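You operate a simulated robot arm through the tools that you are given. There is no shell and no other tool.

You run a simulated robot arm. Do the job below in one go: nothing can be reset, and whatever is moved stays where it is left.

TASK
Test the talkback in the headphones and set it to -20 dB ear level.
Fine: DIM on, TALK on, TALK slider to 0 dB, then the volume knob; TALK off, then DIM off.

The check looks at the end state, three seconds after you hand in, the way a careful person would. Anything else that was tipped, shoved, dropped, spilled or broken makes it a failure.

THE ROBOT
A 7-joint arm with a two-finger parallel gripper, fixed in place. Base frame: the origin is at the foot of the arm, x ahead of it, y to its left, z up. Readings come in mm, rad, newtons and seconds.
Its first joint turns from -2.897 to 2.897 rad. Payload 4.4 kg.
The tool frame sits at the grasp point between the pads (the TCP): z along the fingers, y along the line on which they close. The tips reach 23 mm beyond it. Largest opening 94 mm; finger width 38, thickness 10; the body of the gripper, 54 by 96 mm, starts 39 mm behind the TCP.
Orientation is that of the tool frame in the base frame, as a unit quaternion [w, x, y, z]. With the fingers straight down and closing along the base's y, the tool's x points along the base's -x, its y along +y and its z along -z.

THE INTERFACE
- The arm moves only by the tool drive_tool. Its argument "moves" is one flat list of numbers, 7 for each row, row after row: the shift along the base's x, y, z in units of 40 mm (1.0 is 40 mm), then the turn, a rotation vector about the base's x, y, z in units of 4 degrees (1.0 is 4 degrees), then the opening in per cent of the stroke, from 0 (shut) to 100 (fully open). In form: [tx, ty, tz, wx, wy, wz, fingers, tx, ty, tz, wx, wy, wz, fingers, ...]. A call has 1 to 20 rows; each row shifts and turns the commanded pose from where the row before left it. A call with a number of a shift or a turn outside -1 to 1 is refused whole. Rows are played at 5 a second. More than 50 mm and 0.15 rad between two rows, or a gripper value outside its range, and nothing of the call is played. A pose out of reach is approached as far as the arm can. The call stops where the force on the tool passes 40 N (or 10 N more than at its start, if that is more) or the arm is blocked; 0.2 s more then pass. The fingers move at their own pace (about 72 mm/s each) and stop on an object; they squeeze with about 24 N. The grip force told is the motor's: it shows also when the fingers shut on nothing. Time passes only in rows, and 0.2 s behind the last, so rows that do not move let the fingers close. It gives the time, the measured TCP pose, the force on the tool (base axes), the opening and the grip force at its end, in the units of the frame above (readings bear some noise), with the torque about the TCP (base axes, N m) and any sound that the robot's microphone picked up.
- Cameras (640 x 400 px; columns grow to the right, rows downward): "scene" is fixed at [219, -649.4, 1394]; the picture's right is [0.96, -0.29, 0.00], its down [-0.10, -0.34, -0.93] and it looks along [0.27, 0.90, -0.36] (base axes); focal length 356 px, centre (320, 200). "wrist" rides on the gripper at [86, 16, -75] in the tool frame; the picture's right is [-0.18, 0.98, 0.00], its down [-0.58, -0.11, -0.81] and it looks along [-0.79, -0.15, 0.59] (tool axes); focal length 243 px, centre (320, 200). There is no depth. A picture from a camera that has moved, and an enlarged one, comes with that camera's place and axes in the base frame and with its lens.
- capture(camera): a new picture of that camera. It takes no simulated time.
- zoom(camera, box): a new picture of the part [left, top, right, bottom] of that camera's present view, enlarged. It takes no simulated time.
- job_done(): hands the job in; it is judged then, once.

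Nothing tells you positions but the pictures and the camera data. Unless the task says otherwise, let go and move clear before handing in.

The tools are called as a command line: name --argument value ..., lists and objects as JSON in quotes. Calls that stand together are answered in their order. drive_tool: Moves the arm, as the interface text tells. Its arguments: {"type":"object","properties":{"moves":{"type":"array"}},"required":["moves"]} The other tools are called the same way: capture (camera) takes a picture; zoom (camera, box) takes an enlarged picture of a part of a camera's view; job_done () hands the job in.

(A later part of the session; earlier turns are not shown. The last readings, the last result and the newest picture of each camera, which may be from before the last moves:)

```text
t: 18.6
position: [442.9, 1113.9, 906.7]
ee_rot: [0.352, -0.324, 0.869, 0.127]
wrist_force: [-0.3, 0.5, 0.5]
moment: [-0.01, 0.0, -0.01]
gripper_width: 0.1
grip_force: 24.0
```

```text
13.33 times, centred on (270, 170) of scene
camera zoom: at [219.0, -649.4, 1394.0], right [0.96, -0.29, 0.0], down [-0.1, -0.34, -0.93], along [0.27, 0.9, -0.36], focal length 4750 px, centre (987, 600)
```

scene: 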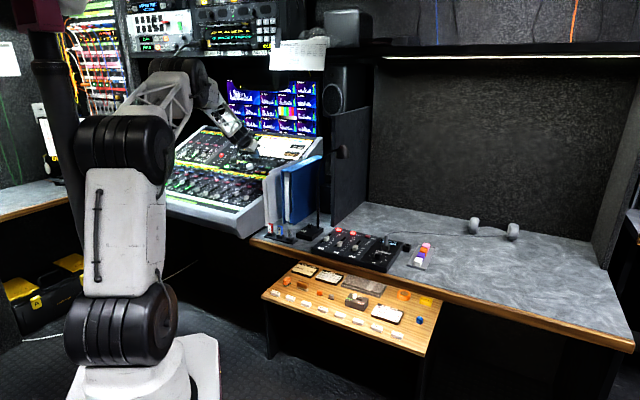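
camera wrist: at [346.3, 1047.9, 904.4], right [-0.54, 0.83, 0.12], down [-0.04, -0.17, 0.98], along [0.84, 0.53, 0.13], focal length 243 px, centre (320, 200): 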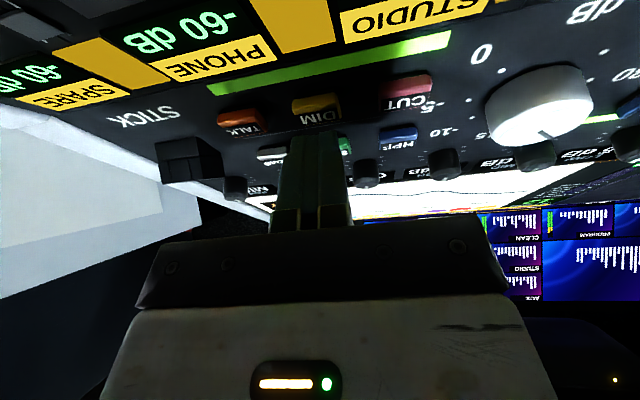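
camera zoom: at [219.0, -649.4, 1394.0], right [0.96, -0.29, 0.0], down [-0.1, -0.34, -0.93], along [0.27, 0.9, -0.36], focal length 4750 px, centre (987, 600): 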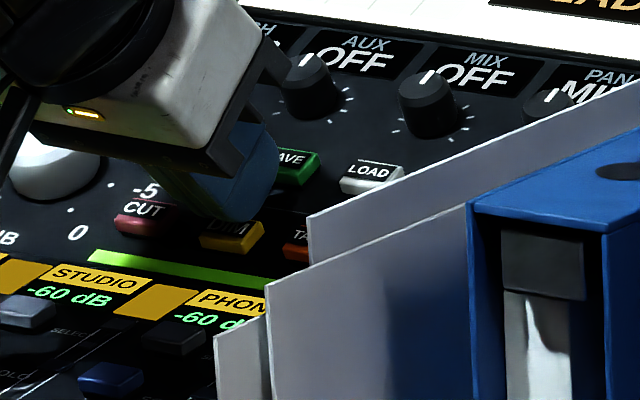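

Almost touching. Continuing with small steps down onto DIM.

drive_tool --moves '[0.006, 0.003, -0.047, 0, 0, 0, 0, 0.006, 0.003, -0.047, 0, 0, 0, 0]'

zoom --camera "wrist" --box '[200, 60, 440, 210]'

zoom --camera "scene" --box '[246, 155, 294, 185]'

```text
t: 19.2
position: [444.2, 1112.5, 903.5]
ee_rot: [0.351, -0.325, 0.869, 0.129]
wrist_force: [0.0, 0.1, 4.7]
moment: [0.06, 0.03, 0.0]
gripper_width: 0.0
grip_force: 24.0
heard: click
```

```text
2.67 times, centred on (320, 135) of wrist
camera zoom: at [348.9, 1048.8, 896.2], right [-0.54, 0.83, 0.12], down [-0.04, -0.17, 0.98], along [0.84, 0.53, 0.13], focal length 647 px, centre (320, 373)
```

zoom: 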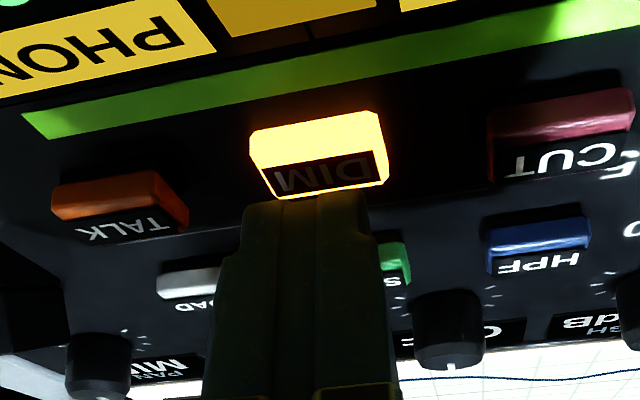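

```text
13.33 times, centred on (270, 170) of scene
camera zoom: at [219.0, -649.4, 1394.0], right [0.96, -0.29, 0.0], down [-0.1, -0.34, -0.93], along [0.27, 0.9, -0.36], focal length 4750 px, centre (987, 600)
```

zoom: 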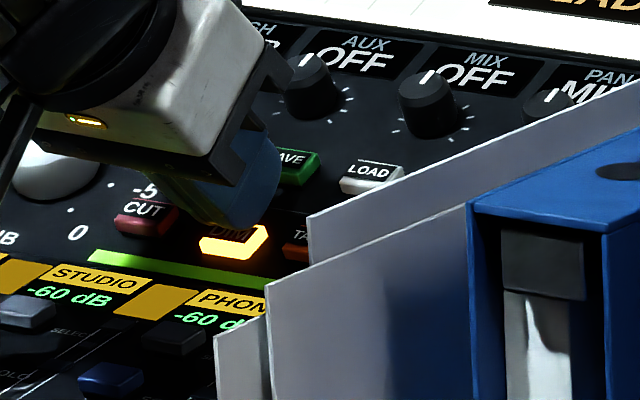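

DIM clicked and is lit. I'll lift off and move over to TALK, 40 mm along the row.

drive_tool --moves '[-0.024, -0.022, 0.15, 0, 0, 0, 0, -0.024, -0.022, 0.15, 0, 0, 0, 0, -0.024, -0.022, 0.15, 0, 0, 0, 0, -0.024, -0.022, 0.15, 0, 0, 0, 0, 0.21, -0.255, 0, 0, 0, 0, 0, 0.21, -0.255, 0, 0, 0, 0, 0, 0.21, -0.26, 0, 0, 0, 0, 0, 0, 0, 0, 0, 0, 0, 0]'

capture --camera "wrist"

zoom --camera "scene" --box '[246, 150, 294, 180]'

```text
t: 21.0
position: [464.5, 1077.5, 927.0]
ee_rot: [0.352, -0.325, 0.868, 0.128]
wrist_force: [-0.1, 1.2, -0.9]
moment: [-0.02, -0.01, 0.0]
gripper_width: 0.0
grip_force: 23.8
```

```text
taken
camera wrist: at [369.8, 1014.4, 919.5], right [-0.54, 0.83, 0.12], down [-0.04, -0.17, 0.98], along [0.84, 0.53, 0.13], focal length 243 px, centre (320, 200)
```

wrist: 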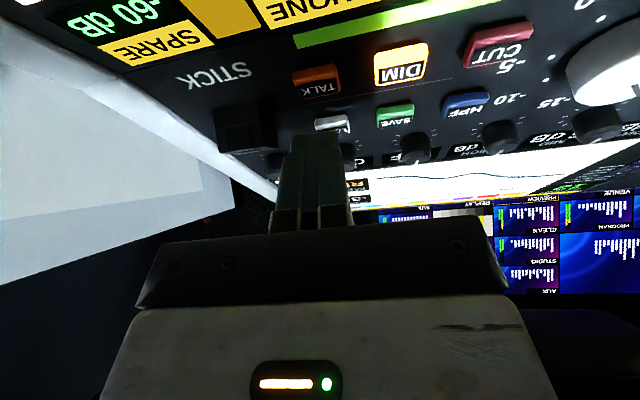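

```text
13.33 times, centred on (270, 165) of scene
camera zoom: at [219.0, -649.4, 1394.0], right [0.96, -0.29, 0.0], down [-0.1, -0.34, -0.93], along [0.27, 0.9, -0.36], focal length 4750 px, centre (987, 667)
```

zoom: 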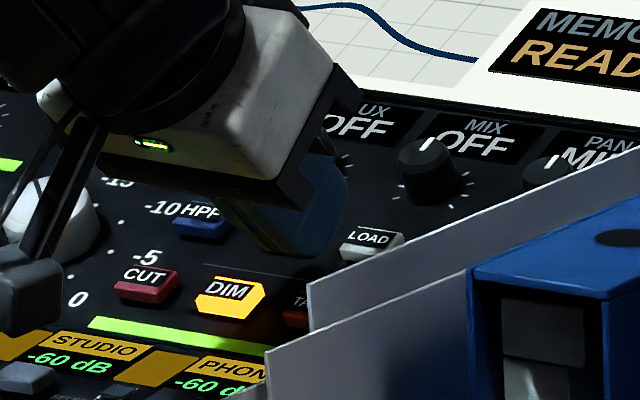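

TALK is now aligned under the fingertip. Descending on it the same way.

drive_tool --moves '[0.015, 0.035, -0.095, 0, 0, 0, 0, 0.015, 0.035, -0.095, 0, 0, 0, 0, 0.024, 0.022, -0.095, 0, 0, 0, 0, 0.024, 0.022, -0.095, 0, 0, 0, 0, 0.012, 0.011, -0.047, 0, 0, 0, 0, 0.012, 0.011, -0.047, 0, 0, 0, 0, 0, 0, 0, 0, 0, 0, 0]'

zoom --camera "wrist" --box '[200, 60, 440, 210]'

zoom --camera "scene" --box '[246, 155, 294, 185]'

```text
t: 22.6
position: [468.9, 1083.9, 906.8]
ee_rot: [0.352, -0.325, 0.868, 0.128]
wrist_force: [0.3, 0.7, -0.5]
moment: [0.05, 0.04, 0.01]
gripper_width: 0.0
grip_force: 24.4
```

```text
2.67 times, centred on (320, 135) of wrist
camera zoom: at [374.3, 1019.6, 900.6], right [-0.54, 0.83, 0.12], down [-0.04, -0.17, 0.98], along [0.84, 0.53, 0.13], focal length 647 px, centre (320, 373)
```

zoom: 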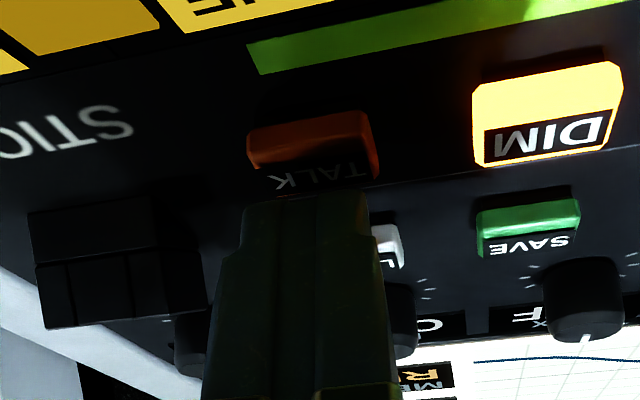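

```text
13.33 times, centred on (270, 170) of scene
camera zoom: at [219.0, -649.4, 1394.0], right [0.96, -0.29, 0.0], down [-0.1, -0.34, -0.93], along [0.27, 0.9, -0.36], focal length 4750 px, centre (987, 600)
```

zoom: 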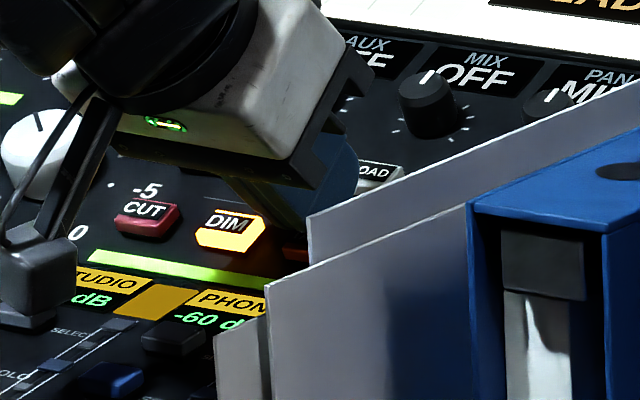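

Well aligned over TALK, just above contact. Pressing 2 mm at a time.

drive_tool --moves '[0.006, 0.005, -0.047, 0, 0, 0, 0, 0.006, 0.005, -0.047, 0, 0, 0, 0]'

zoom --camera "wrist" --box '[200, 60, 440, 210]'

```text
t: 23.2
position: [468.9, 1084.0, 903.6]
ee_rot: [0.352, -0.325, 0.868, 0.128]
wrist_force: [0.0, -0.8, 1.6]
moment: [-0.02, 0.0, 0.03]
gripper_width: 0.0
grip_force: 23.7
heard: click
```

```text
2.67 times, centred on (320, 135) of wrist
camera zoom: at [374.2, 1019.9, 897.0], right [-0.54, 0.83, 0.12], down [-0.04, -0.17, 0.98], along [0.84, 0.53, 0.13], focal length 647 px, centre (320, 373)
```

zoom: 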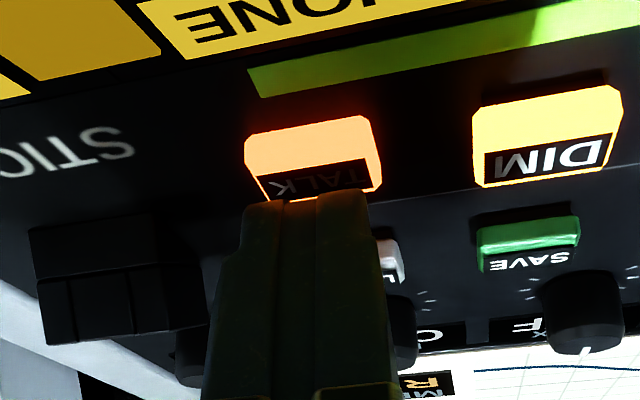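

TALK clicked and lit. I'll lift off and check that it stays on, and read the ear-level display.

drive_tool --moves '[-0.024, -0.022, 0.2, 0, 0, 0, 0, -0.024, -0.022, 0.2, 0, 0, 0, 0, -0.024, -0.022, 0.2, 0, 0, 0, 0, -0.024, -0.022, 0.3, 0, 0, 0, 0, -0.05, -0.2, 0.5, 0, 0, 0, 0, -0.05, -0.4, 0.8, 0, 0, 0, 0, -0.05, -0.5, 0.9, 0, 0, 0, 0]'

zoom --camera "wrist" --box '[200, 0, 440, 150]'

zoom --camera "scene" --box '[330, 225, 410, 275]'

capture --camera "scene"

```text
t: 24.8
position: [458.6, 1034.9, 1027.6]
ee_rot: [0.352, -0.325, 0.869, 0.128]
wrist_force: [0.8, 0.3, -0.2]
moment: [-0.02, -0.03, -0.02]
gripper_width: 0.1
grip_force: 24.0
```

```text
2.67 times, centred on (320, 75) of wrist
camera zoom: at [363.3, 972.1, 1020.8], right [-0.54, 0.83, 0.12], down [-0.04, -0.17, 0.98], along [0.84, 0.53, 0.12], focal length 647 px, centre (320, 533)
```

zoom: 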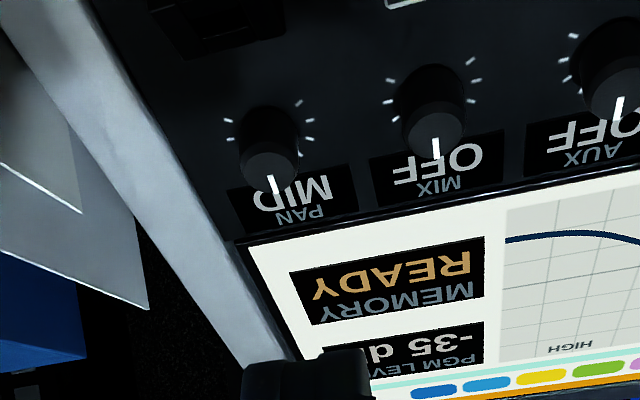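

```text
8.00 times, centred on (370, 250) of scene
camera zoom: at [219.0, -649.4, 1394.0], right [0.96, -0.29, 0.0], down [-0.1, -0.34, -0.93], along [0.27, 0.9, -0.36], focal length 2850 px, centre (-80, -200)
```

zoom: 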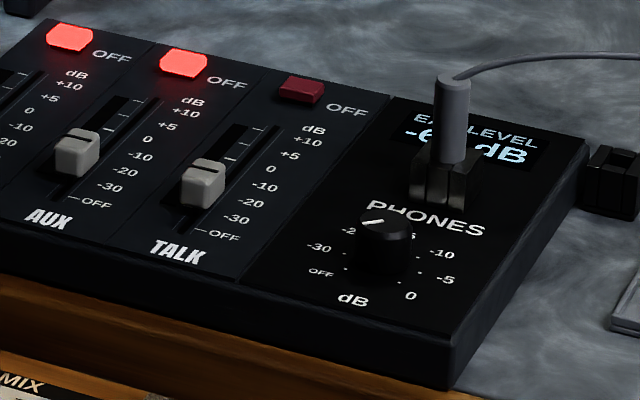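

```text
taken
```

scene: 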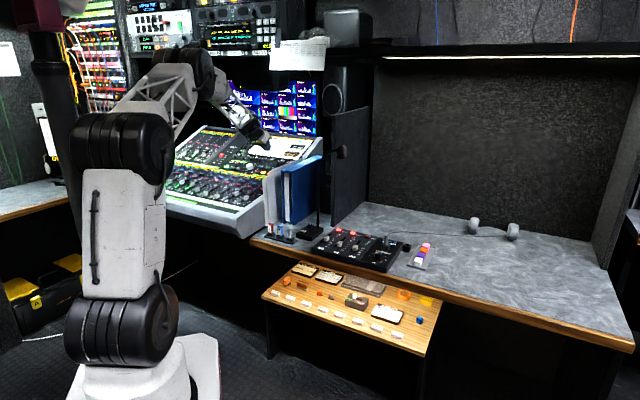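

I'll check the console lamps and the display more closely.

zoom --camera "scene" --box '[246, 150, 294, 180]'

zoom --camera "scene" --box '[370, 228, 410, 253]'

zoom --camera "wrist" --box '[0, 0, 320, 200]'

```text
13.33 times, centred on (270, 165) of scene
camera zoom: at [219.0, -649.4, 1394.0], right [0.96, -0.29, 0.0], down [-0.1, -0.34, -0.93], along [0.27, 0.9, -0.36], focal length 4750 px, centre (987, 667)
```

zoom: 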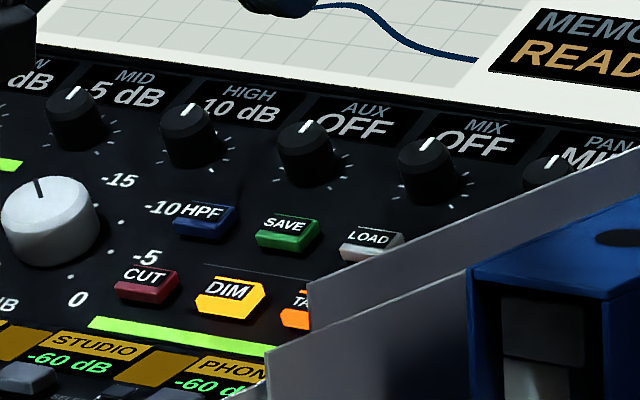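

```text
16.00 times, centred on (390, 240) of scene
camera zoom: at [219.0, -649.4, 1394.0], right [0.96, -0.29, 0.0], down [-0.1, -0.34, -0.93], along [0.27, 0.9, -0.36], focal length 5700 px, centre (-800, -448)
```

zoom: 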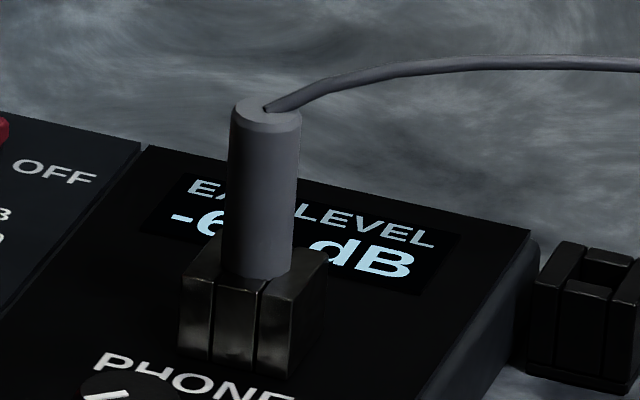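

```text
2.00 times, centred on (160, 100) of wrist
camera zoom: at [363.3, 972.1, 1020.8], right [-0.54, 0.83, 0.12], down [-0.04, -0.17, 0.98], along [0.84, 0.53, 0.12], focal length 485 px, centre (640, 400)
```

zoom: 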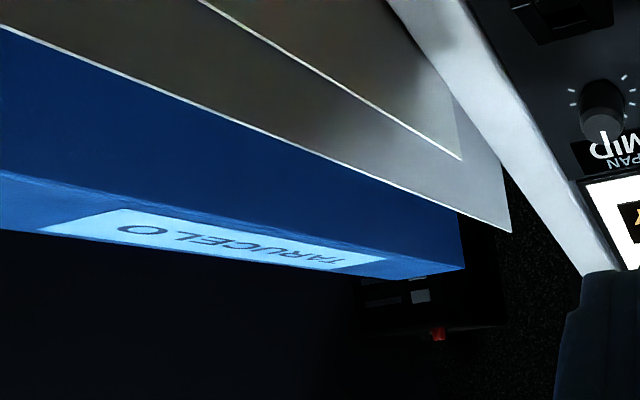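

Both DIM and TALK lamps stay lit. The ear display still seems to read -6x dB because the plug hides a digit, so I'll look from closer. I'm retreating along the arrival path, straightening the tool, then going to the mixer.

drive_tool --moves '[-0.28, -0.866, 0.6, 0, 0, 0, 0, -0.28, -0.866, 0.6, 0, 0, 0, 0, -0.28, -0.866, 0.6, 0, 0, 0, 0, -0.28, -0.866, 0.6, -0.65, 0.76, 0, 0, -0.28, -0.866, 0.6, -0.65, 0.76, 0, 0, -0.28, -0.866, 0.6, -0.65, 0.76, 0, 0, -0.28, -0.866, 0.4, -0.65, 0.76, 0, 0, -0.28, -0.866, 0.3, -0.65, 0.76, 0, 0, -0.28, -0.866, 0, -0.65, 0.76, 0, 0, -0.28, -0.866, 0, -0.65, 0.76, 0, 0, -0.28, -0.866, 0, -0.65, 0.76, 0, 0, -0.28, -0.866, 0, -0.65, 0.76, 0, 0, -0.28, -0.866, 0, -0.65, 0.76, 0, 0, -0.28, -0.866, 0, -0.65, 0.76, 0, 0]'

capture --camera "wrist"

capture --camera "scene"

```text
t: 27.8
position: [302.4, 550.4, 1203.3]
ee_rot: [0.001, -0.352, 0.936, 0.001]
wrist_force: [0.0, -0.3, -0.7]
moment: [0.03, -0.01, 0.0]
gripper_width: 0.0
grip_force: 23.9
```

```text
taken
camera wrist: at [228.6, 504.5, 1276.4], right [-0.51, 0.86, 0.0], down [0.51, 0.3, 0.81], along [0.7, 0.41, -0.59], focal length 243 px, centre (320, 200)
```

wrist: 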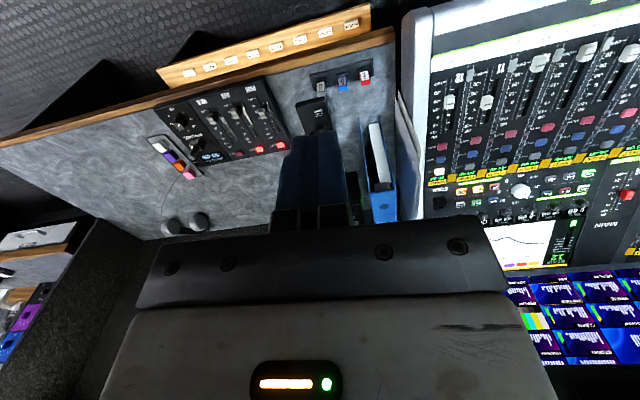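

```text
taken
```

scene: 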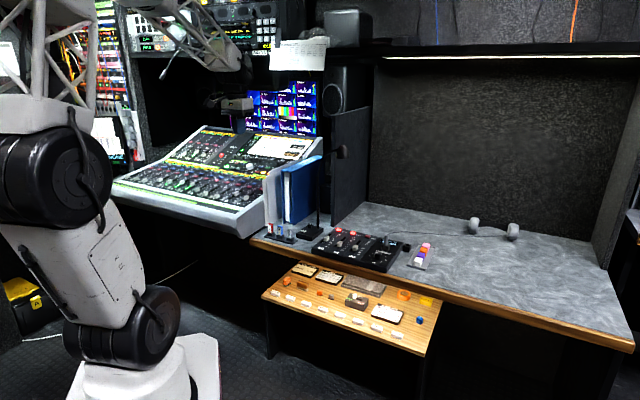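

The mixer is in the upper left of the wrist view. Zooming on it to read the display and knob.

zoom --camera "wrist" --box '[140, 70, 300, 190]'

zoom --camera "wrist" --box '[160, 95, 240, 165]'

zoom --camera "wrist" --box '[420, 160, 520, 230]'

```text
3.33 times, centred on (220, 130) of wrist
camera zoom: at [228.6, 504.5, 1276.4], right [-0.51, 0.86, 0.0], down [0.51, 0.3, 0.81], along [0.7, 0.41, -0.59], focal length 809 px, centre (653, 433)
```

zoom: 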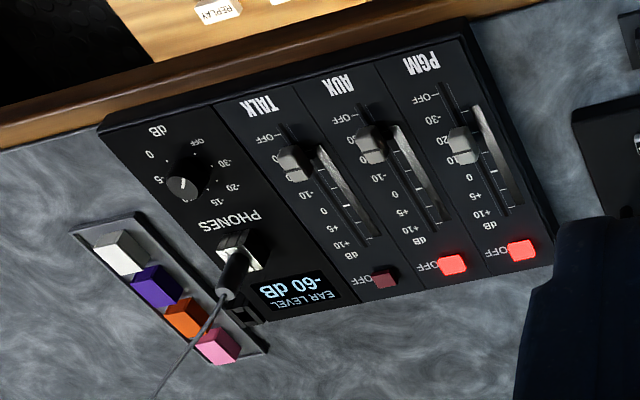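

```text
5.71 times, centred on (200, 130) of wrist
camera zoom: at [228.6, 504.5, 1276.4], right [-0.51, 0.86, 0.0], down [0.51, 0.3, 0.81], along [0.7, 0.41, -0.59], focal length 1386 px, centre (1006, 600)
```

zoom: 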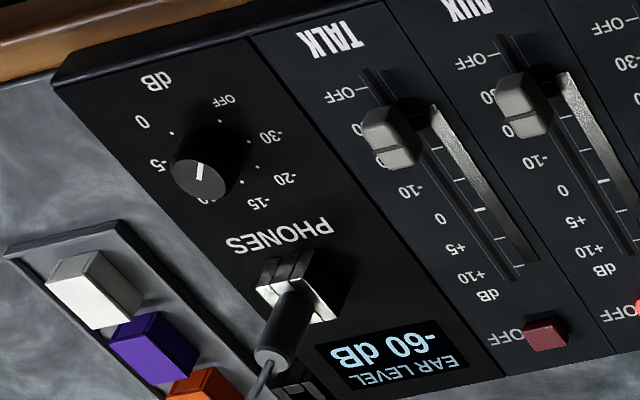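

```text
5.71 times, centred on (470, 195) of wrist
camera zoom: at [228.6, 504.5, 1276.4], right [-0.51, 0.86, 0.0], down [0.51, 0.3, 0.81], along [0.7, 0.41, -0.59], focal length 1386 px, centre (-537, 229)
```

zoom: 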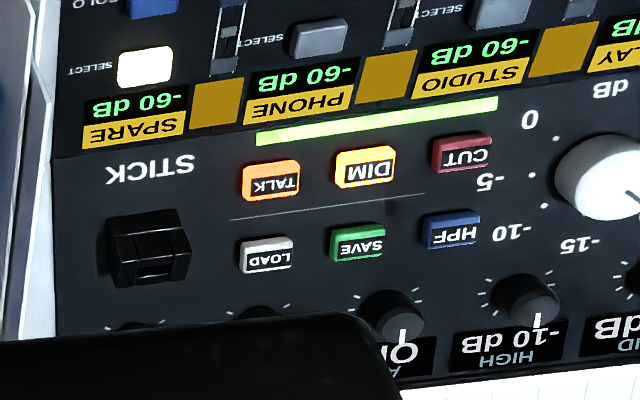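

TALK and DIM are lit, and the display reads -60 dB. I'll check the knob and the TALK slider more carefully.

zoom --camera "scene" --box '[364, 245, 396, 265]'

zoom --camera "scene" --box '[345, 232, 377, 260]'

zoom --camera "wrist" --box '[170, 105, 210, 130]'

```text
16.00 times, centred on (380, 255) of scene
camera zoom: at [219.0, -649.4, 1394.0], right [0.96, -0.29, 0.0], down [-0.1, -0.34, -0.93], along [0.27, 0.9, -0.36], focal length 5700 px, centre (-640, -680)
```

zoom: 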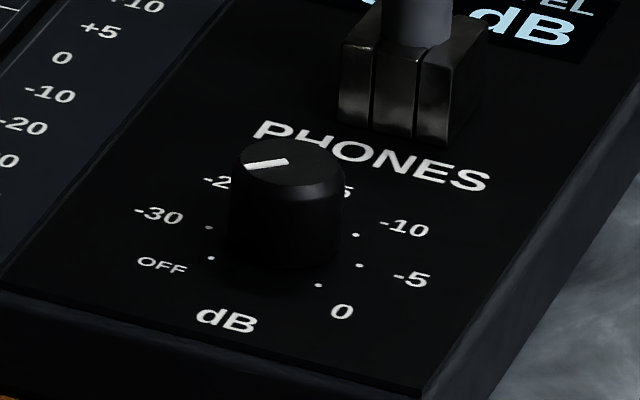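

```text
14.29 times, centred on (361, 246) of scene
camera zoom: at [219.0, -649.4, 1394.0], right [0.96, -0.29, 0.0], down [-0.1, -0.34, -0.93], along [0.27, 0.9, -0.36], focal length 5090 px, centre (-266, -457)
```

zoom: 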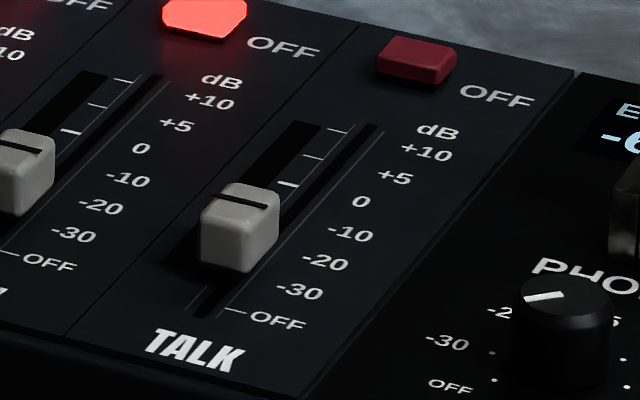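

```text
16.00 times, centred on (190, 118) of wrist
camera zoom: at [228.6, 504.5, 1276.4], right [-0.51, 0.86, 0.0], down [0.51, 0.3, 0.81], along [0.7, 0.41, -0.59], focal length 3882 px, centre (2400, 1520)
```

zoom: 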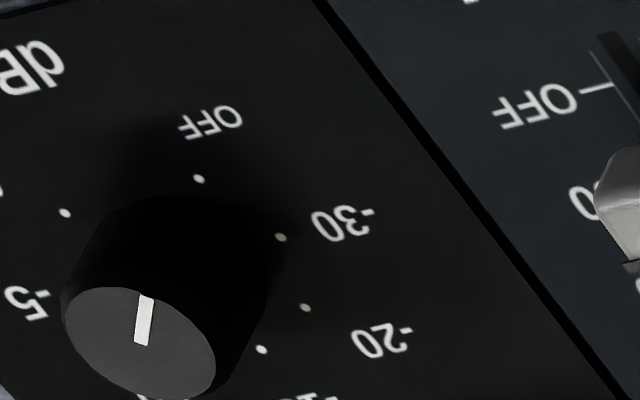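

The knob pointer is at OFF, which explains -60 dB. Next comes the TALK slider, currently around -20 dB. I'll move in for a close wrist view of the mixer.

drive_tool --moves '[0.722, -0.597, -0.6, 0, 0, 0.08, 0, 0.722, -0.597, -0.6, 0, 0, 0.08, 0, 0.722, -0.597, -0.6, 0, 0, 0.08, 0, 0.722, -0.597, -0.6, 0, 0, 0.08, 0, 0.722, -0.597, -0.6, 0, 0, 0.08, 0, 0.722, -0.597, -0.6, 0, 0, 0.08, 0, 0.722, -0.597, -0.6, 0, 0, 0.08, 0, 0.722, -0.597, -0.6, 0, 0, 0.08, 0, 0.722, -0.597, -0.6, 0, 0, 0.08, 0]'

capture --camera "wrist"

capture --camera "scene"

```text
t: 29.8
position: [563.8, 335.8, 982.6]
ee_rot: [0.0, -0.373, 0.928, -0.001]
wrist_force: [1.0, -0.3, 0.2]
moment: [-0.01, 0.05, 0.03]
gripper_width: 0.3
grip_force: 24.2
```

```text
taken
camera wrist: at [492.2, 287.0, 1056.5], right [-0.55, 0.84, 0.0], down [0.49, 0.32, 0.81], along [0.67, 0.44, -0.59], focal length 243 px, centre (320, 200)
```

wrist: 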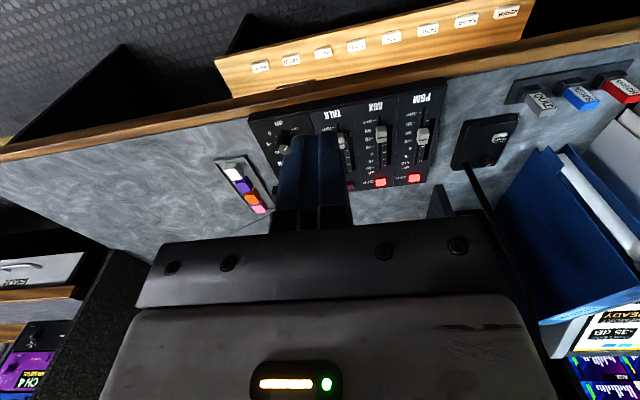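

```text
taken
```

scene: 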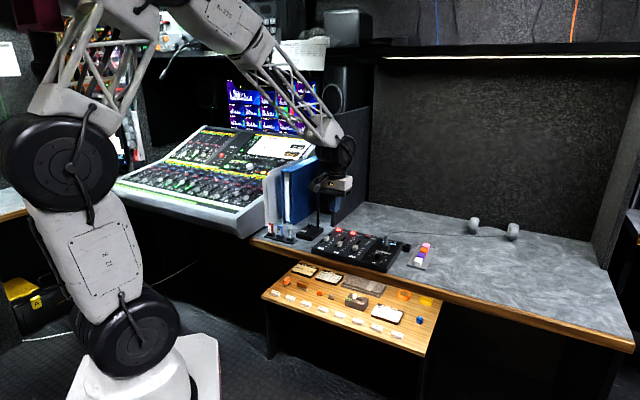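

The fingers hide the TALK slider and knob from here. I'll shift sideways along the mixer row and lower a bit for a clear view.

drive_tool --moves '[0.4, -0.42, -0.5, 0, 0, 0, 0, 0.4, -0.42, -0.5, 0, 0, 0, 0, 0.4, -0.42, -0.5, 0, 0, 0, 0, 0, 0, 0, 0, 0, 0, 0]'

capture --camera "wrist"

zoom --camera "wrist" --box '[340, 80, 500, 200]'

```text
t: 30.8
position: [611.5, 286.9, 921.8]
ee_rot: [0.0, -0.373, 0.928, 0.001]
wrist_force: [0.3, 0.4, 0.6]
moment: [-0.02, 0.0, 0.0]
gripper_width: 0.1
grip_force: 24.1
```

```text
taken
camera wrist: at [539.4, 236.0, 996.7], right [-0.55, 0.84, 0.0], down [0.49, 0.32, 0.81], along [0.67, 0.44, -0.59], focal length 243 px, centre (320, 200)
```

wrist: 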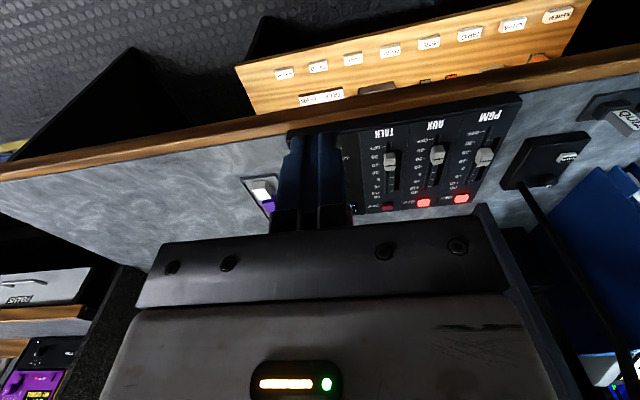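

```text
3.33 times, centred on (420, 140) of wrist
camera zoom: at [539.4, 236.0, 996.7], right [-0.55, 0.84, 0.0], down [0.49, 0.32, 0.81], along [0.67, 0.44, -0.59], focal length 809 px, centre (-13, 400)
```

zoom: 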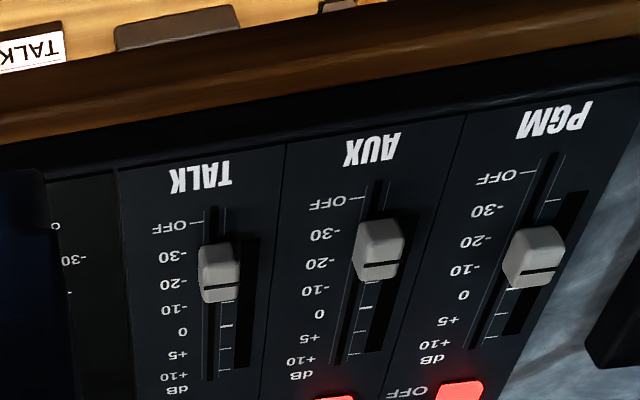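

The mixer panel is horizontal at z≈728. The TALK cap line is near (697,463,748), around -28 dB, and 0 dB is about 49 mm further along (0.717,0.697). The lamp head is near (677,607,1085), so I'll check arm clearance to it before going over the slider.

zoom --camera "scene" --box '[240, 60, 420, 260]'

```text
2.00 times, centred on (330, 160) of scene
camera zoom: at [219.0, -649.4, 1394.0], right [0.96, -0.29, 0.0], down [-0.1, -0.34, -0.93], along [0.27, 0.9, -0.36], focal length 712 px, centre (300, 280)
```

zoom: 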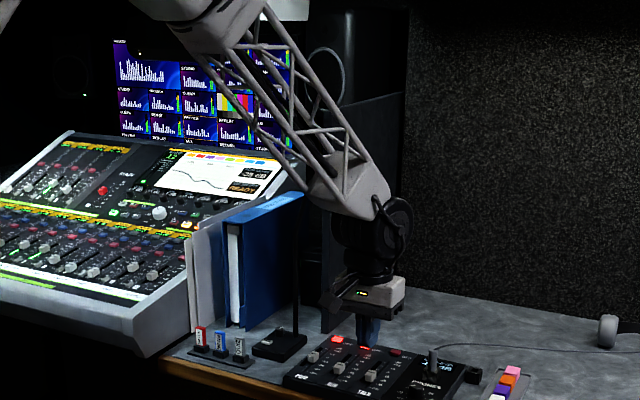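

Clearance is fine, since the wrist sits low and the forearm leans back toward the base. I'm moving above the TALK cap with the fingers opened to about 50 mm, closing axis along the row.

drive_tool --moves '[0.425, 0.88, -0.2, 0, 0, 0.02, 53, 0.425, 0.88, -0.4, 0, 0, 0.02, 53, 0.425, 0.88, -0.4, 0, 0, 0.02, 53, 0.425, 0.88, -0.4, 0, 0, 0.02, 53, 0.425, 0.88, -0.4, 0, 0, 0.02, 53, 0, 0, 0, 0, 0, 0, 53]'

capture --camera "wrist"

zoom --camera "scene" --box '[290, 160, 418, 270]'

```text
t: 32.2
position: [697.0, 464.4, 852.9]
ee_rot: [0.0, -0.376, 0.926, 0.0]
wrist_force: [0.3, 0.0, -0.6]
moment: [0.03, 0.01, -0.03]
gripper_width: 49.9
grip_force: 0.2
```

```text
taken
camera wrist: at [626.2, 413.2, 926.2], right [-0.56, 0.83, 0.0], down [0.49, 0.33, 0.81], along [0.67, 0.45, -0.59], focal length 243 px, centre (320, 200)
```

wrist: 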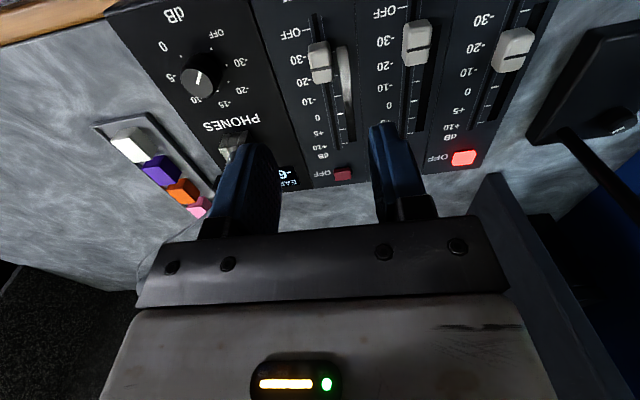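

```text
3.64 times, centred on (354, 215) of scene
camera zoom: at [219.0, -649.4, 1394.0], right [0.96, -0.29, 0.0], down [-0.1, -0.34, -0.93], along [0.27, 0.9, -0.36], focal length 1296 px, centre (196, 146)
```

zoom: 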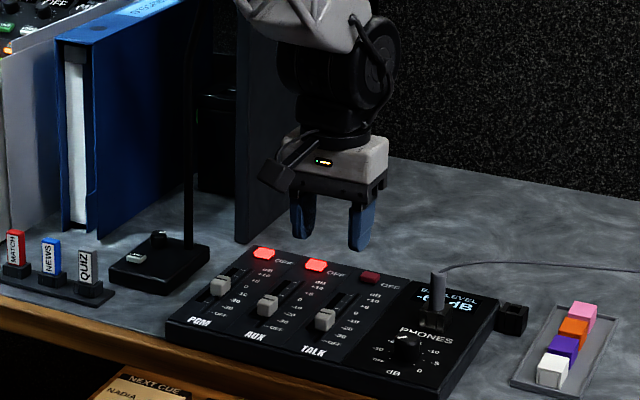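

Aligned over the TALK cap. I'll zoom to refine the cap and tick positions from this closer view before descending.

zoom --camera "wrist" --box '[260, 0, 420, 190]'

zoom --camera "wrist" --box '[130, 0, 290, 190]'

```text
2.11 times, centred on (340, 95) of wrist
camera zoom: at [626.2, 413.2, 926.2], right [-0.56, 0.83, 0.0], down [0.49, 0.33, 0.81], along [0.67, 0.45, -0.59], focal length 511 px, centre (278, 421)
```

zoom: 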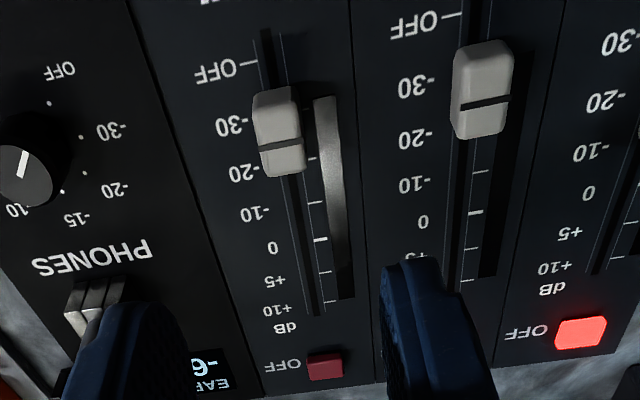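

```text
2.11 times, centred on (210, 95) of wrist
camera zoom: at [626.2, 413.2, 926.2], right [-0.56, 0.83, 0.0], down [0.49, 0.33, 0.81], along [0.67, 0.45, -0.59], focal length 511 px, centre (552, 421)
```

zoom: 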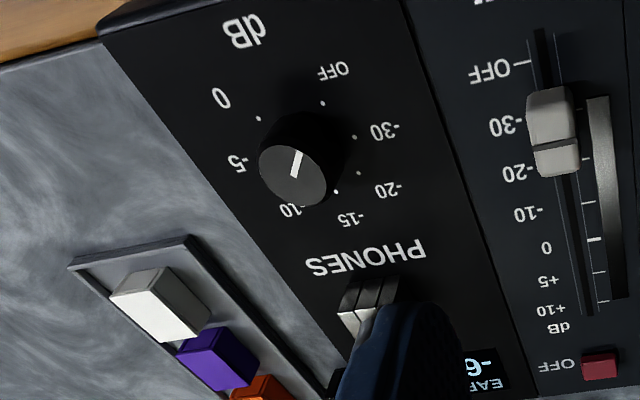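

The cap line is at about s=821 against s=873 for 0 dB, so roughly 51 mm of travel is needed. I'm descending straight down around the cap with the tips staying about 5 mm above the panel.

drive_tool --moves '[0.026, -0.027, -0.6, 0, 0, 0, 53, 0, 0, -0.6, 0, 0, 0, 53, 0, 0, -0.6, 0, 0, 0, 53, 0, 0, -0.45, 0, 0, 0, 53, 0, 0, 0, 0, 0, 0, 53]'

capture --camera "wrist"

zoom --camera "scene" --box '[315, 215, 395, 270]'

```text
t: 33.4
position: [696.8, 462.4, 760.7]
ee_rot: [0.0, -0.377, 0.926, 0.0]
wrist_force: [-0.2, 0.4, 0.0]
moment: [0.0, -0.03, -0.02]
gripper_width: 49.7
grip_force: 0.1
```

```text
taken
camera wrist: at [625.9, 411.1, 836.1], right [-0.56, 0.83, 0.0], down [0.49, 0.33, 0.81], along [0.67, 0.45, -0.59], focal length 243 px, centre (320, 200)
```

wrist: 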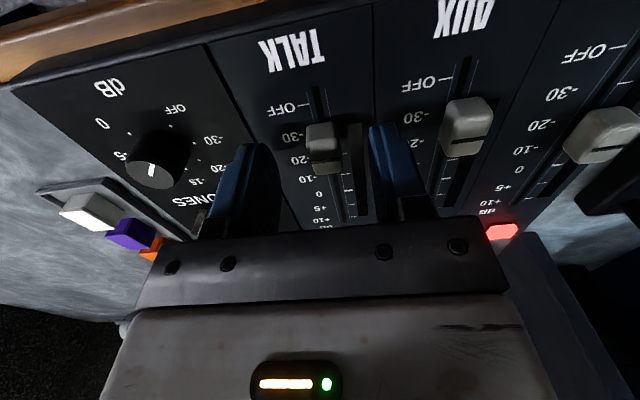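

```text
7.27 times, centred on (355, 242) of scene
camera zoom: at [219.0, -649.4, 1394.0], right [0.96, -0.29, 0.0], down [-0.1, -0.34, -0.93], along [0.27, 0.9, -0.36], focal length 2591 px, centre (66, -109)
```

zoom: 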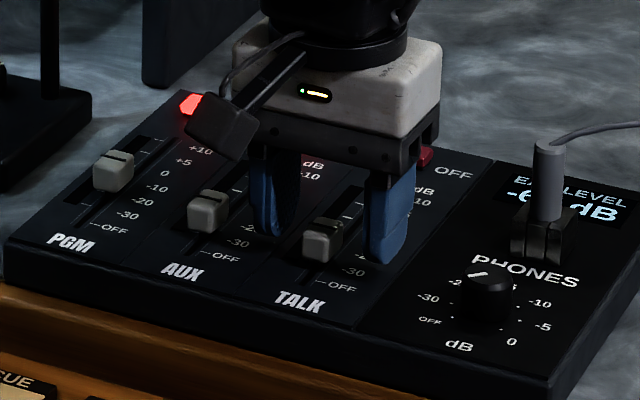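

The fingers straddle the TALK cap cleanly. I'll lower 3 mm and close on it.

drive_tool --moves '[0, 0, -0.07, 0, 0, 0, 53, 0, 0, 0, 0, 0, 0, 30, 0, 0, 0, 0, 0, 0, 0, 0, 0, 0, 0, 0, 0, 0, 0, 0, 0, 0, 0, 0, 0]'

zoom --camera "wrist" --box '[200, 60, 440, 240]'

zoom --camera "scene" --box '[330, 225, 394, 270]'

```text
t: 34.3
position: [694.7, 464.3, 758.3]
ee_rot: [0.0, -0.378, 0.926, 0.001]
wrist_force: [-9.8, 10.4, 5.4]
moment: [0.2, 0.11, 0.41]
gripper_width: 14.8
grip_force: 45.3
stopped in row 4: the force on the tool passed its limit at 44 N (the readings are from after the stop); the commanded pose is now the measured one
```

```text
2.22 times, centred on (320, 150) of wrist
camera zoom: at [624.0, 413.1, 833.4], right [-0.56, 0.83, 0.0], down [0.49, 0.33, 0.81], along [0.67, 0.45, -0.59], focal length 539 px, centre (320, 311)
```

zoom: 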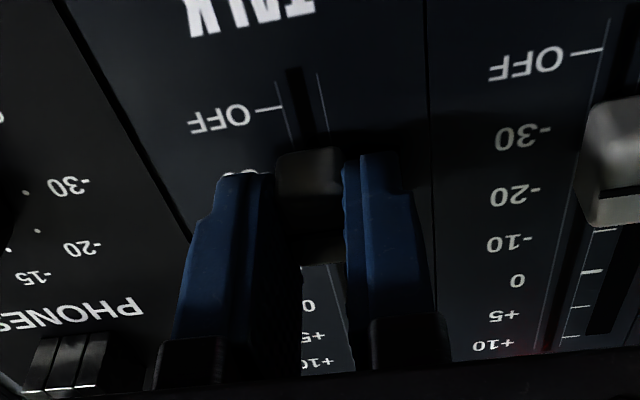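

```text
8.89 times, centred on (362, 248) of scene
camera zoom: at [219.0, -649.4, 1394.0], right [0.96, -0.29, 0.0], down [-0.1, -0.34, -0.93], along [0.27, 0.9, -0.36], focal length 3167 px, centre (-53, -222)
```

zoom: 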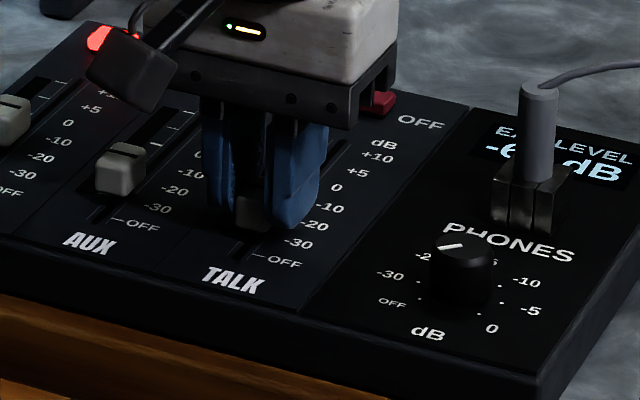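

The cap is gripped (14.8 mm wide), with a slight sideways preload because my lateral estimate was ~3 mm off. I'll relax that sideways by 1.5 mm, then slide part of the way.

drive_tool --moves '[-0.026, 0.027, 0, 0, 0, 0, 0, 0, 0, 0, 0, 0, 0, 0]'

```text
t: 34.9
position: [694.5, 465.1, 759.6]
ee_rot: [0.0, -0.377, 0.926, 0.0]
wrist_force: [0.9, -0.6, 4.8]
moment: [-0.07, 0.0, 0.5]
gripper_width: 14.5
grip_force: 44.7
```

The sideways load is gone. Sliding the cap up about 30 mm first.

drive_tool --moves '[0.09, 0.087, 0, 0, 0, 0, 0, 0.09, 0.087, 0, 0, 0, 0, 0, 0.09, 0.087, 0, 0, 0, 0, 0, 0.09, 0.087, 0, 0, 0, 0, 0, 0.09, 0.087, 0, 0, 0, 0, 0, 0.09, 0.087, 0, 0, 0, 0, 0, 0, 0, 0, 0, 0, 0, 0]'

zoom --camera "wrist" --box '[200, 60, 440, 240]'

zoom --camera "scene" --box '[330, 225, 394, 270]'

```text
t: 36.5
position: [716.2, 484.2, 759.7]
ee_rot: [0.0, -0.378, 0.926, 0.002]
wrist_force: [20.8, -20.6, -0.7]
moment: [-0.39, -0.31, 0.56]
gripper_width: 14.7
grip_force: 45.0
```

```text
2.22 times, centred on (320, 150) of wrist
camera zoom: at [645.2, 434.7, 833.4], right [-0.56, 0.83, 0.0], down [0.49, 0.33, 0.81], along [0.67, 0.45, -0.59], focal length 539 px, centre (320, 311)
```

zoom: 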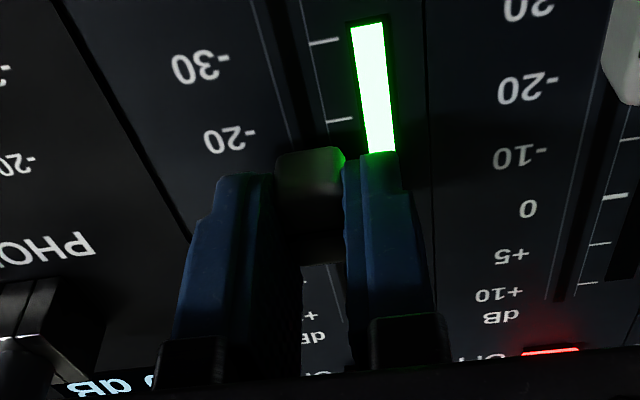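

```text
8.89 times, centred on (362, 248) of scene
camera zoom: at [219.0, -649.4, 1394.0], right [0.96, -0.29, 0.0], down [-0.1, -0.34, -0.93], along [0.27, 0.9, -0.36], focal length 3167 px, centre (-53, -222)
```

zoom: 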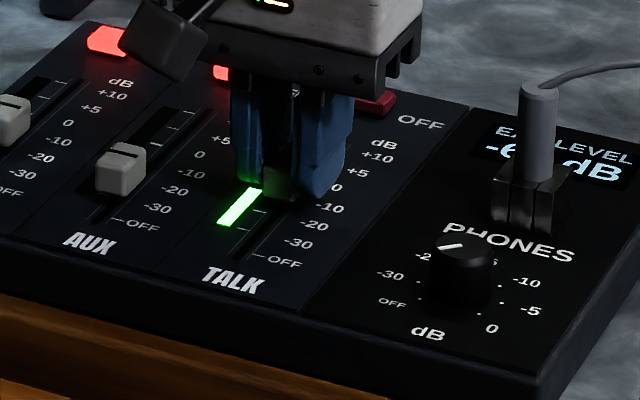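

The cap moves and its level bar lit green, so TALK signal is present. There's side load because the slot is about 2° off my direction, so I'll relieve it, adjust the direction and slide about 20 mm more.

drive_tool --moves '[0.035, -0.035, 0, 0, 0, 0, 0, 0.092, 0.084, 0, 0, 0, 0, 0, 0.092, 0.084, 0, 0, 0, 0, 0, 0.092, 0.084, 0, 0, 0, 0, 0, 0.092, 0.084, 0, 0, 0, 0, 0, 0, 0, 0, 0, 0, 0, 0]'

zoom --camera "wrist" --box '[200, 60, 440, 240]'

zoom --camera "scene" --box '[330, 225, 394, 270]'

```text
t: 37.6
position: [729.3, 497.2, 760.3]
ee_rot: [0.0, -0.379, 0.925, 0.001]
wrist_force: [-5.6, 6.8, 3.3]
moment: [0.12, 0.05, 0.42]
gripper_width: 14.7
grip_force: 44.5
stopped in row 5: the force on the tool passed its limit at 43 N (the readings are from after the stop); the commanded pose is now the measured one
```

```text
2.22 times, centred on (320, 150) of wrist
camera zoom: at [657.9, 446.8, 833.4], right [-0.56, 0.83, 0.0], down [0.49, 0.33, 0.81], along [0.67, 0.45, -0.59], focal length 539 px, centre (320, 311)
```

zoom: 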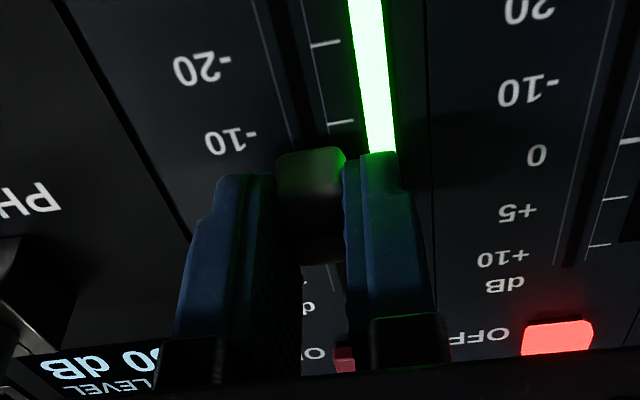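

```text
8.89 times, centred on (362, 248) of scene
camera zoom: at [219.0, -649.4, 1394.0], right [0.96, -0.29, 0.0], down [-0.1, -0.34, -0.93], along [0.27, 0.9, -0.36], focal length 3167 px, centre (-53, -222)
```

zoom: 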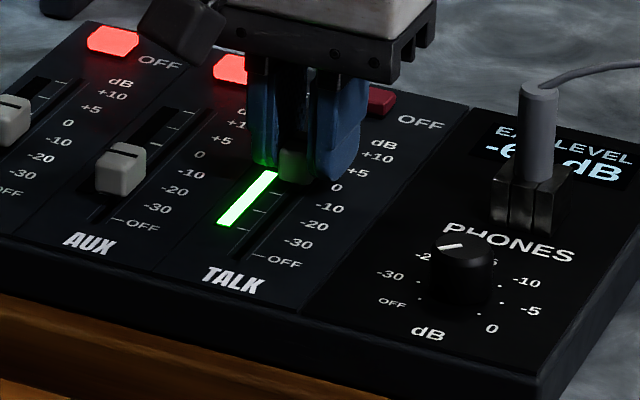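

Now only about 4 mm remains by my reckoning. I'll nudge 3.5 mm more while removing the side load, then release and inspect.

drive_tool --moves '[-0.01, 0.01, 0, 0, 0, 0, 0, 0.03, 0.03, 0, 0, 0, 0, 0, 0.03, 0.03, 0, 0, 0, 0, 0, 0, 0, 0, 0, 0, 0, 0]'

zoom --camera "wrist" --box '[200, 60, 440, 240]'

```text
t: 38.6
position: [730.9, 500.7, 759.1]
ee_rot: [-0.001, -0.379, 0.926, 0.0]
wrist_force: [-8.3, 8.4, 13.9]
moment: [0.08, 0.15, 0.41]
gripper_width: 14.2
grip_force: 45.6
```

```text
2.22 times, centred on (320, 150) of wrist
camera zoom: at [660.1, 449.2, 833.3], right [-0.56, 0.83, 0.0], down [0.49, 0.33, 0.81], along [0.67, 0.45, -0.59], focal length 539 px, centre (320, 311)
```

zoom: 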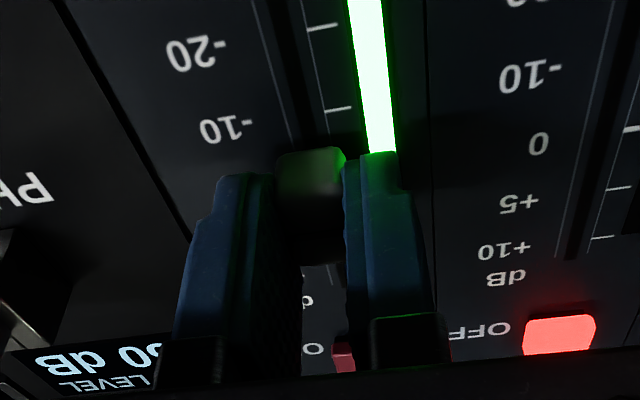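

The reckoning now puts the cap at about 0 dB. I'll open and lift straight up to inspect.

drive_tool --moves '[0, 0, 0, 0, 0, 0, 50, 0, 0, 0, 0, 0, 0, 50, 0, 0, 0, 0, 0, 0, 50, 0, 0, 0.4, 0, 0, 0, 50, 0, 0, 0.6, 0, 0, 0, 50, 0, 0, 0.8, 0, 0, 0, 50, 0, 0, 0.8, 0, 0, 0, 50]'

capture --camera "wrist"

zoom --camera "wrist" --box '[240, 0, 400, 160]'

zoom --camera "scene" --box '[330, 225, 394, 265]'

```text
t: 40.2
position: [732.5, 500.4, 861.5]
ee_rot: [-0.001, -0.378, 0.926, 0.0]
wrist_force: [-0.6, -0.2, -0.1]
moment: [0.0, 0.0, 0.02]
gripper_width: 46.9
grip_force: 0.1
```

```text
taken
camera wrist: at [660.9, 449.6, 936.0], right [-0.56, 0.83, 0.0], down [0.49, 0.33, 0.81], along [0.67, 0.45, -0.59], focal length 243 px, centre (320, 200)
```

wrist: 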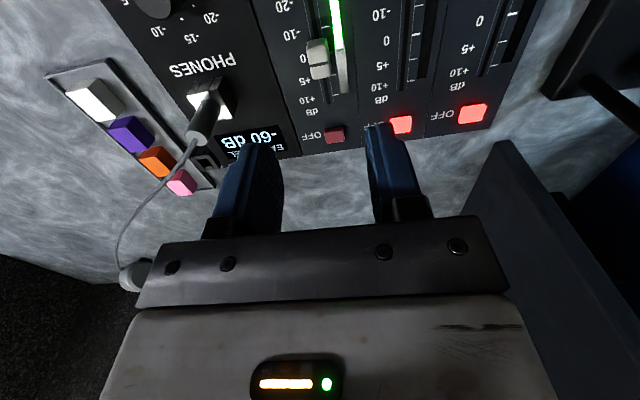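

```text
2.50 times, centred on (320, 80) of wrist
camera zoom: at [660.9, 449.6, 936.0], right [-0.56, 0.83, 0.0], down [0.49, 0.33, 0.81], along [0.67, 0.45, -0.59], focal length 606 px, centre (320, 500)
```

zoom: 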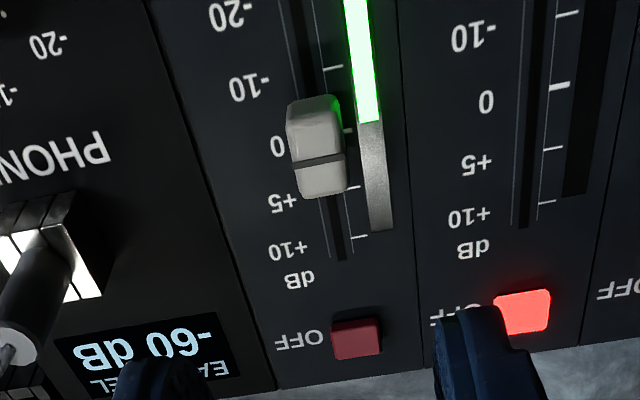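

```text
10.00 times, centred on (362, 245) of scene
camera zoom: at [219.0, -649.4, 1394.0], right [0.96, -0.29, 0.0], down [-0.1, -0.34, -0.93], along [0.27, 0.9, -0.36], focal length 3563 px, centre (-100, -250)
```

zoom: 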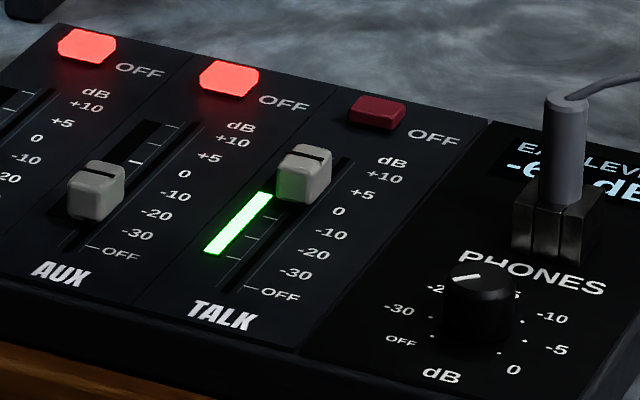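

Measuring from several views, the cap top is at z≈752 and the line sits about 3.5 mm short of 0 (around -2 dB), while the bar top agrees it is just below 0. I'll regrip and nudge it up 3.5 mm.

drive_tool --moves '[-0.012, 0.012, -0.8, 0, 0, 0, 50, 0, 0, -0.8, 0, 0, 0, 50, 0, 0, -0.6, 0, 0, 0, 50, 0, 0, -0.38, 0, 0, 0, 50, 0, 0, 0, 0, 0, 0, 50, 0, 0, 0, 0, 0, 0, 25, 0, 0, 0, 0, 0, 0, 0, 0, 0, 0, 0, 0, 0, 0, 0, 0, 0, 0, 0, 0, 0]'

```text
t: 42.2
position: [731.0, 500.2, 760.1]
ee_rot: [0.0, -0.378, 0.926, 0.001]
wrist_force: [23.3, -22.9, -5.6]
moment: [-0.37, -0.39, 0.5]
gripper_width: 14.7
grip_force: 44.8
```

Gripped again, with some side load. I'll relieve it and nudge 3.5 mm up.

drive_tool --moves '[0.028, -0.028, 0, 0, 0, 0, 0, 0.031, 0.031, 0, 0, 0, 0, 0, 0.031, 0.031, 0, 0, 0, 0, 0, 0, 0, 0, 0, 0, 0, 0]'

zoom --camera "wrist" --box '[200, 60, 440, 240]'

```text
t: 43.2
position: [734.8, 503.4, 759.5]
ee_rot: [-0.001, -0.379, 0.925, 0.001]
wrist_force: [0.3, 0.5, -5.0]
moment: [-0.08, 0.07, 0.39]
gripper_width: 14.3
grip_force: 45.3
```

```text
2.22 times, centred on (320, 150) of wrist
camera zoom: at [662.6, 451.6, 834.3], right [-0.56, 0.83, 0.0], down [0.49, 0.33, 0.81], along [0.67, 0.45, -0.59], focal length 539 px, centre (320, 311)
```

zoom: 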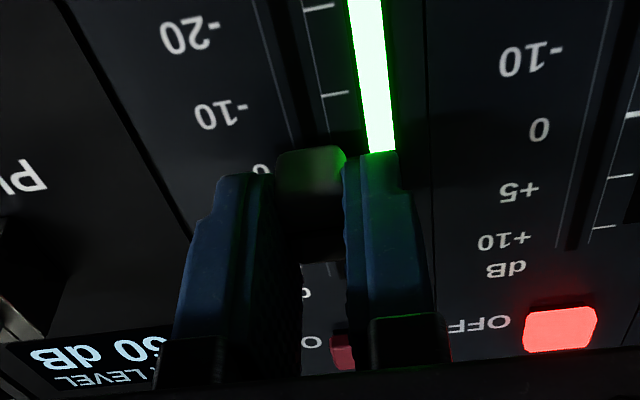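

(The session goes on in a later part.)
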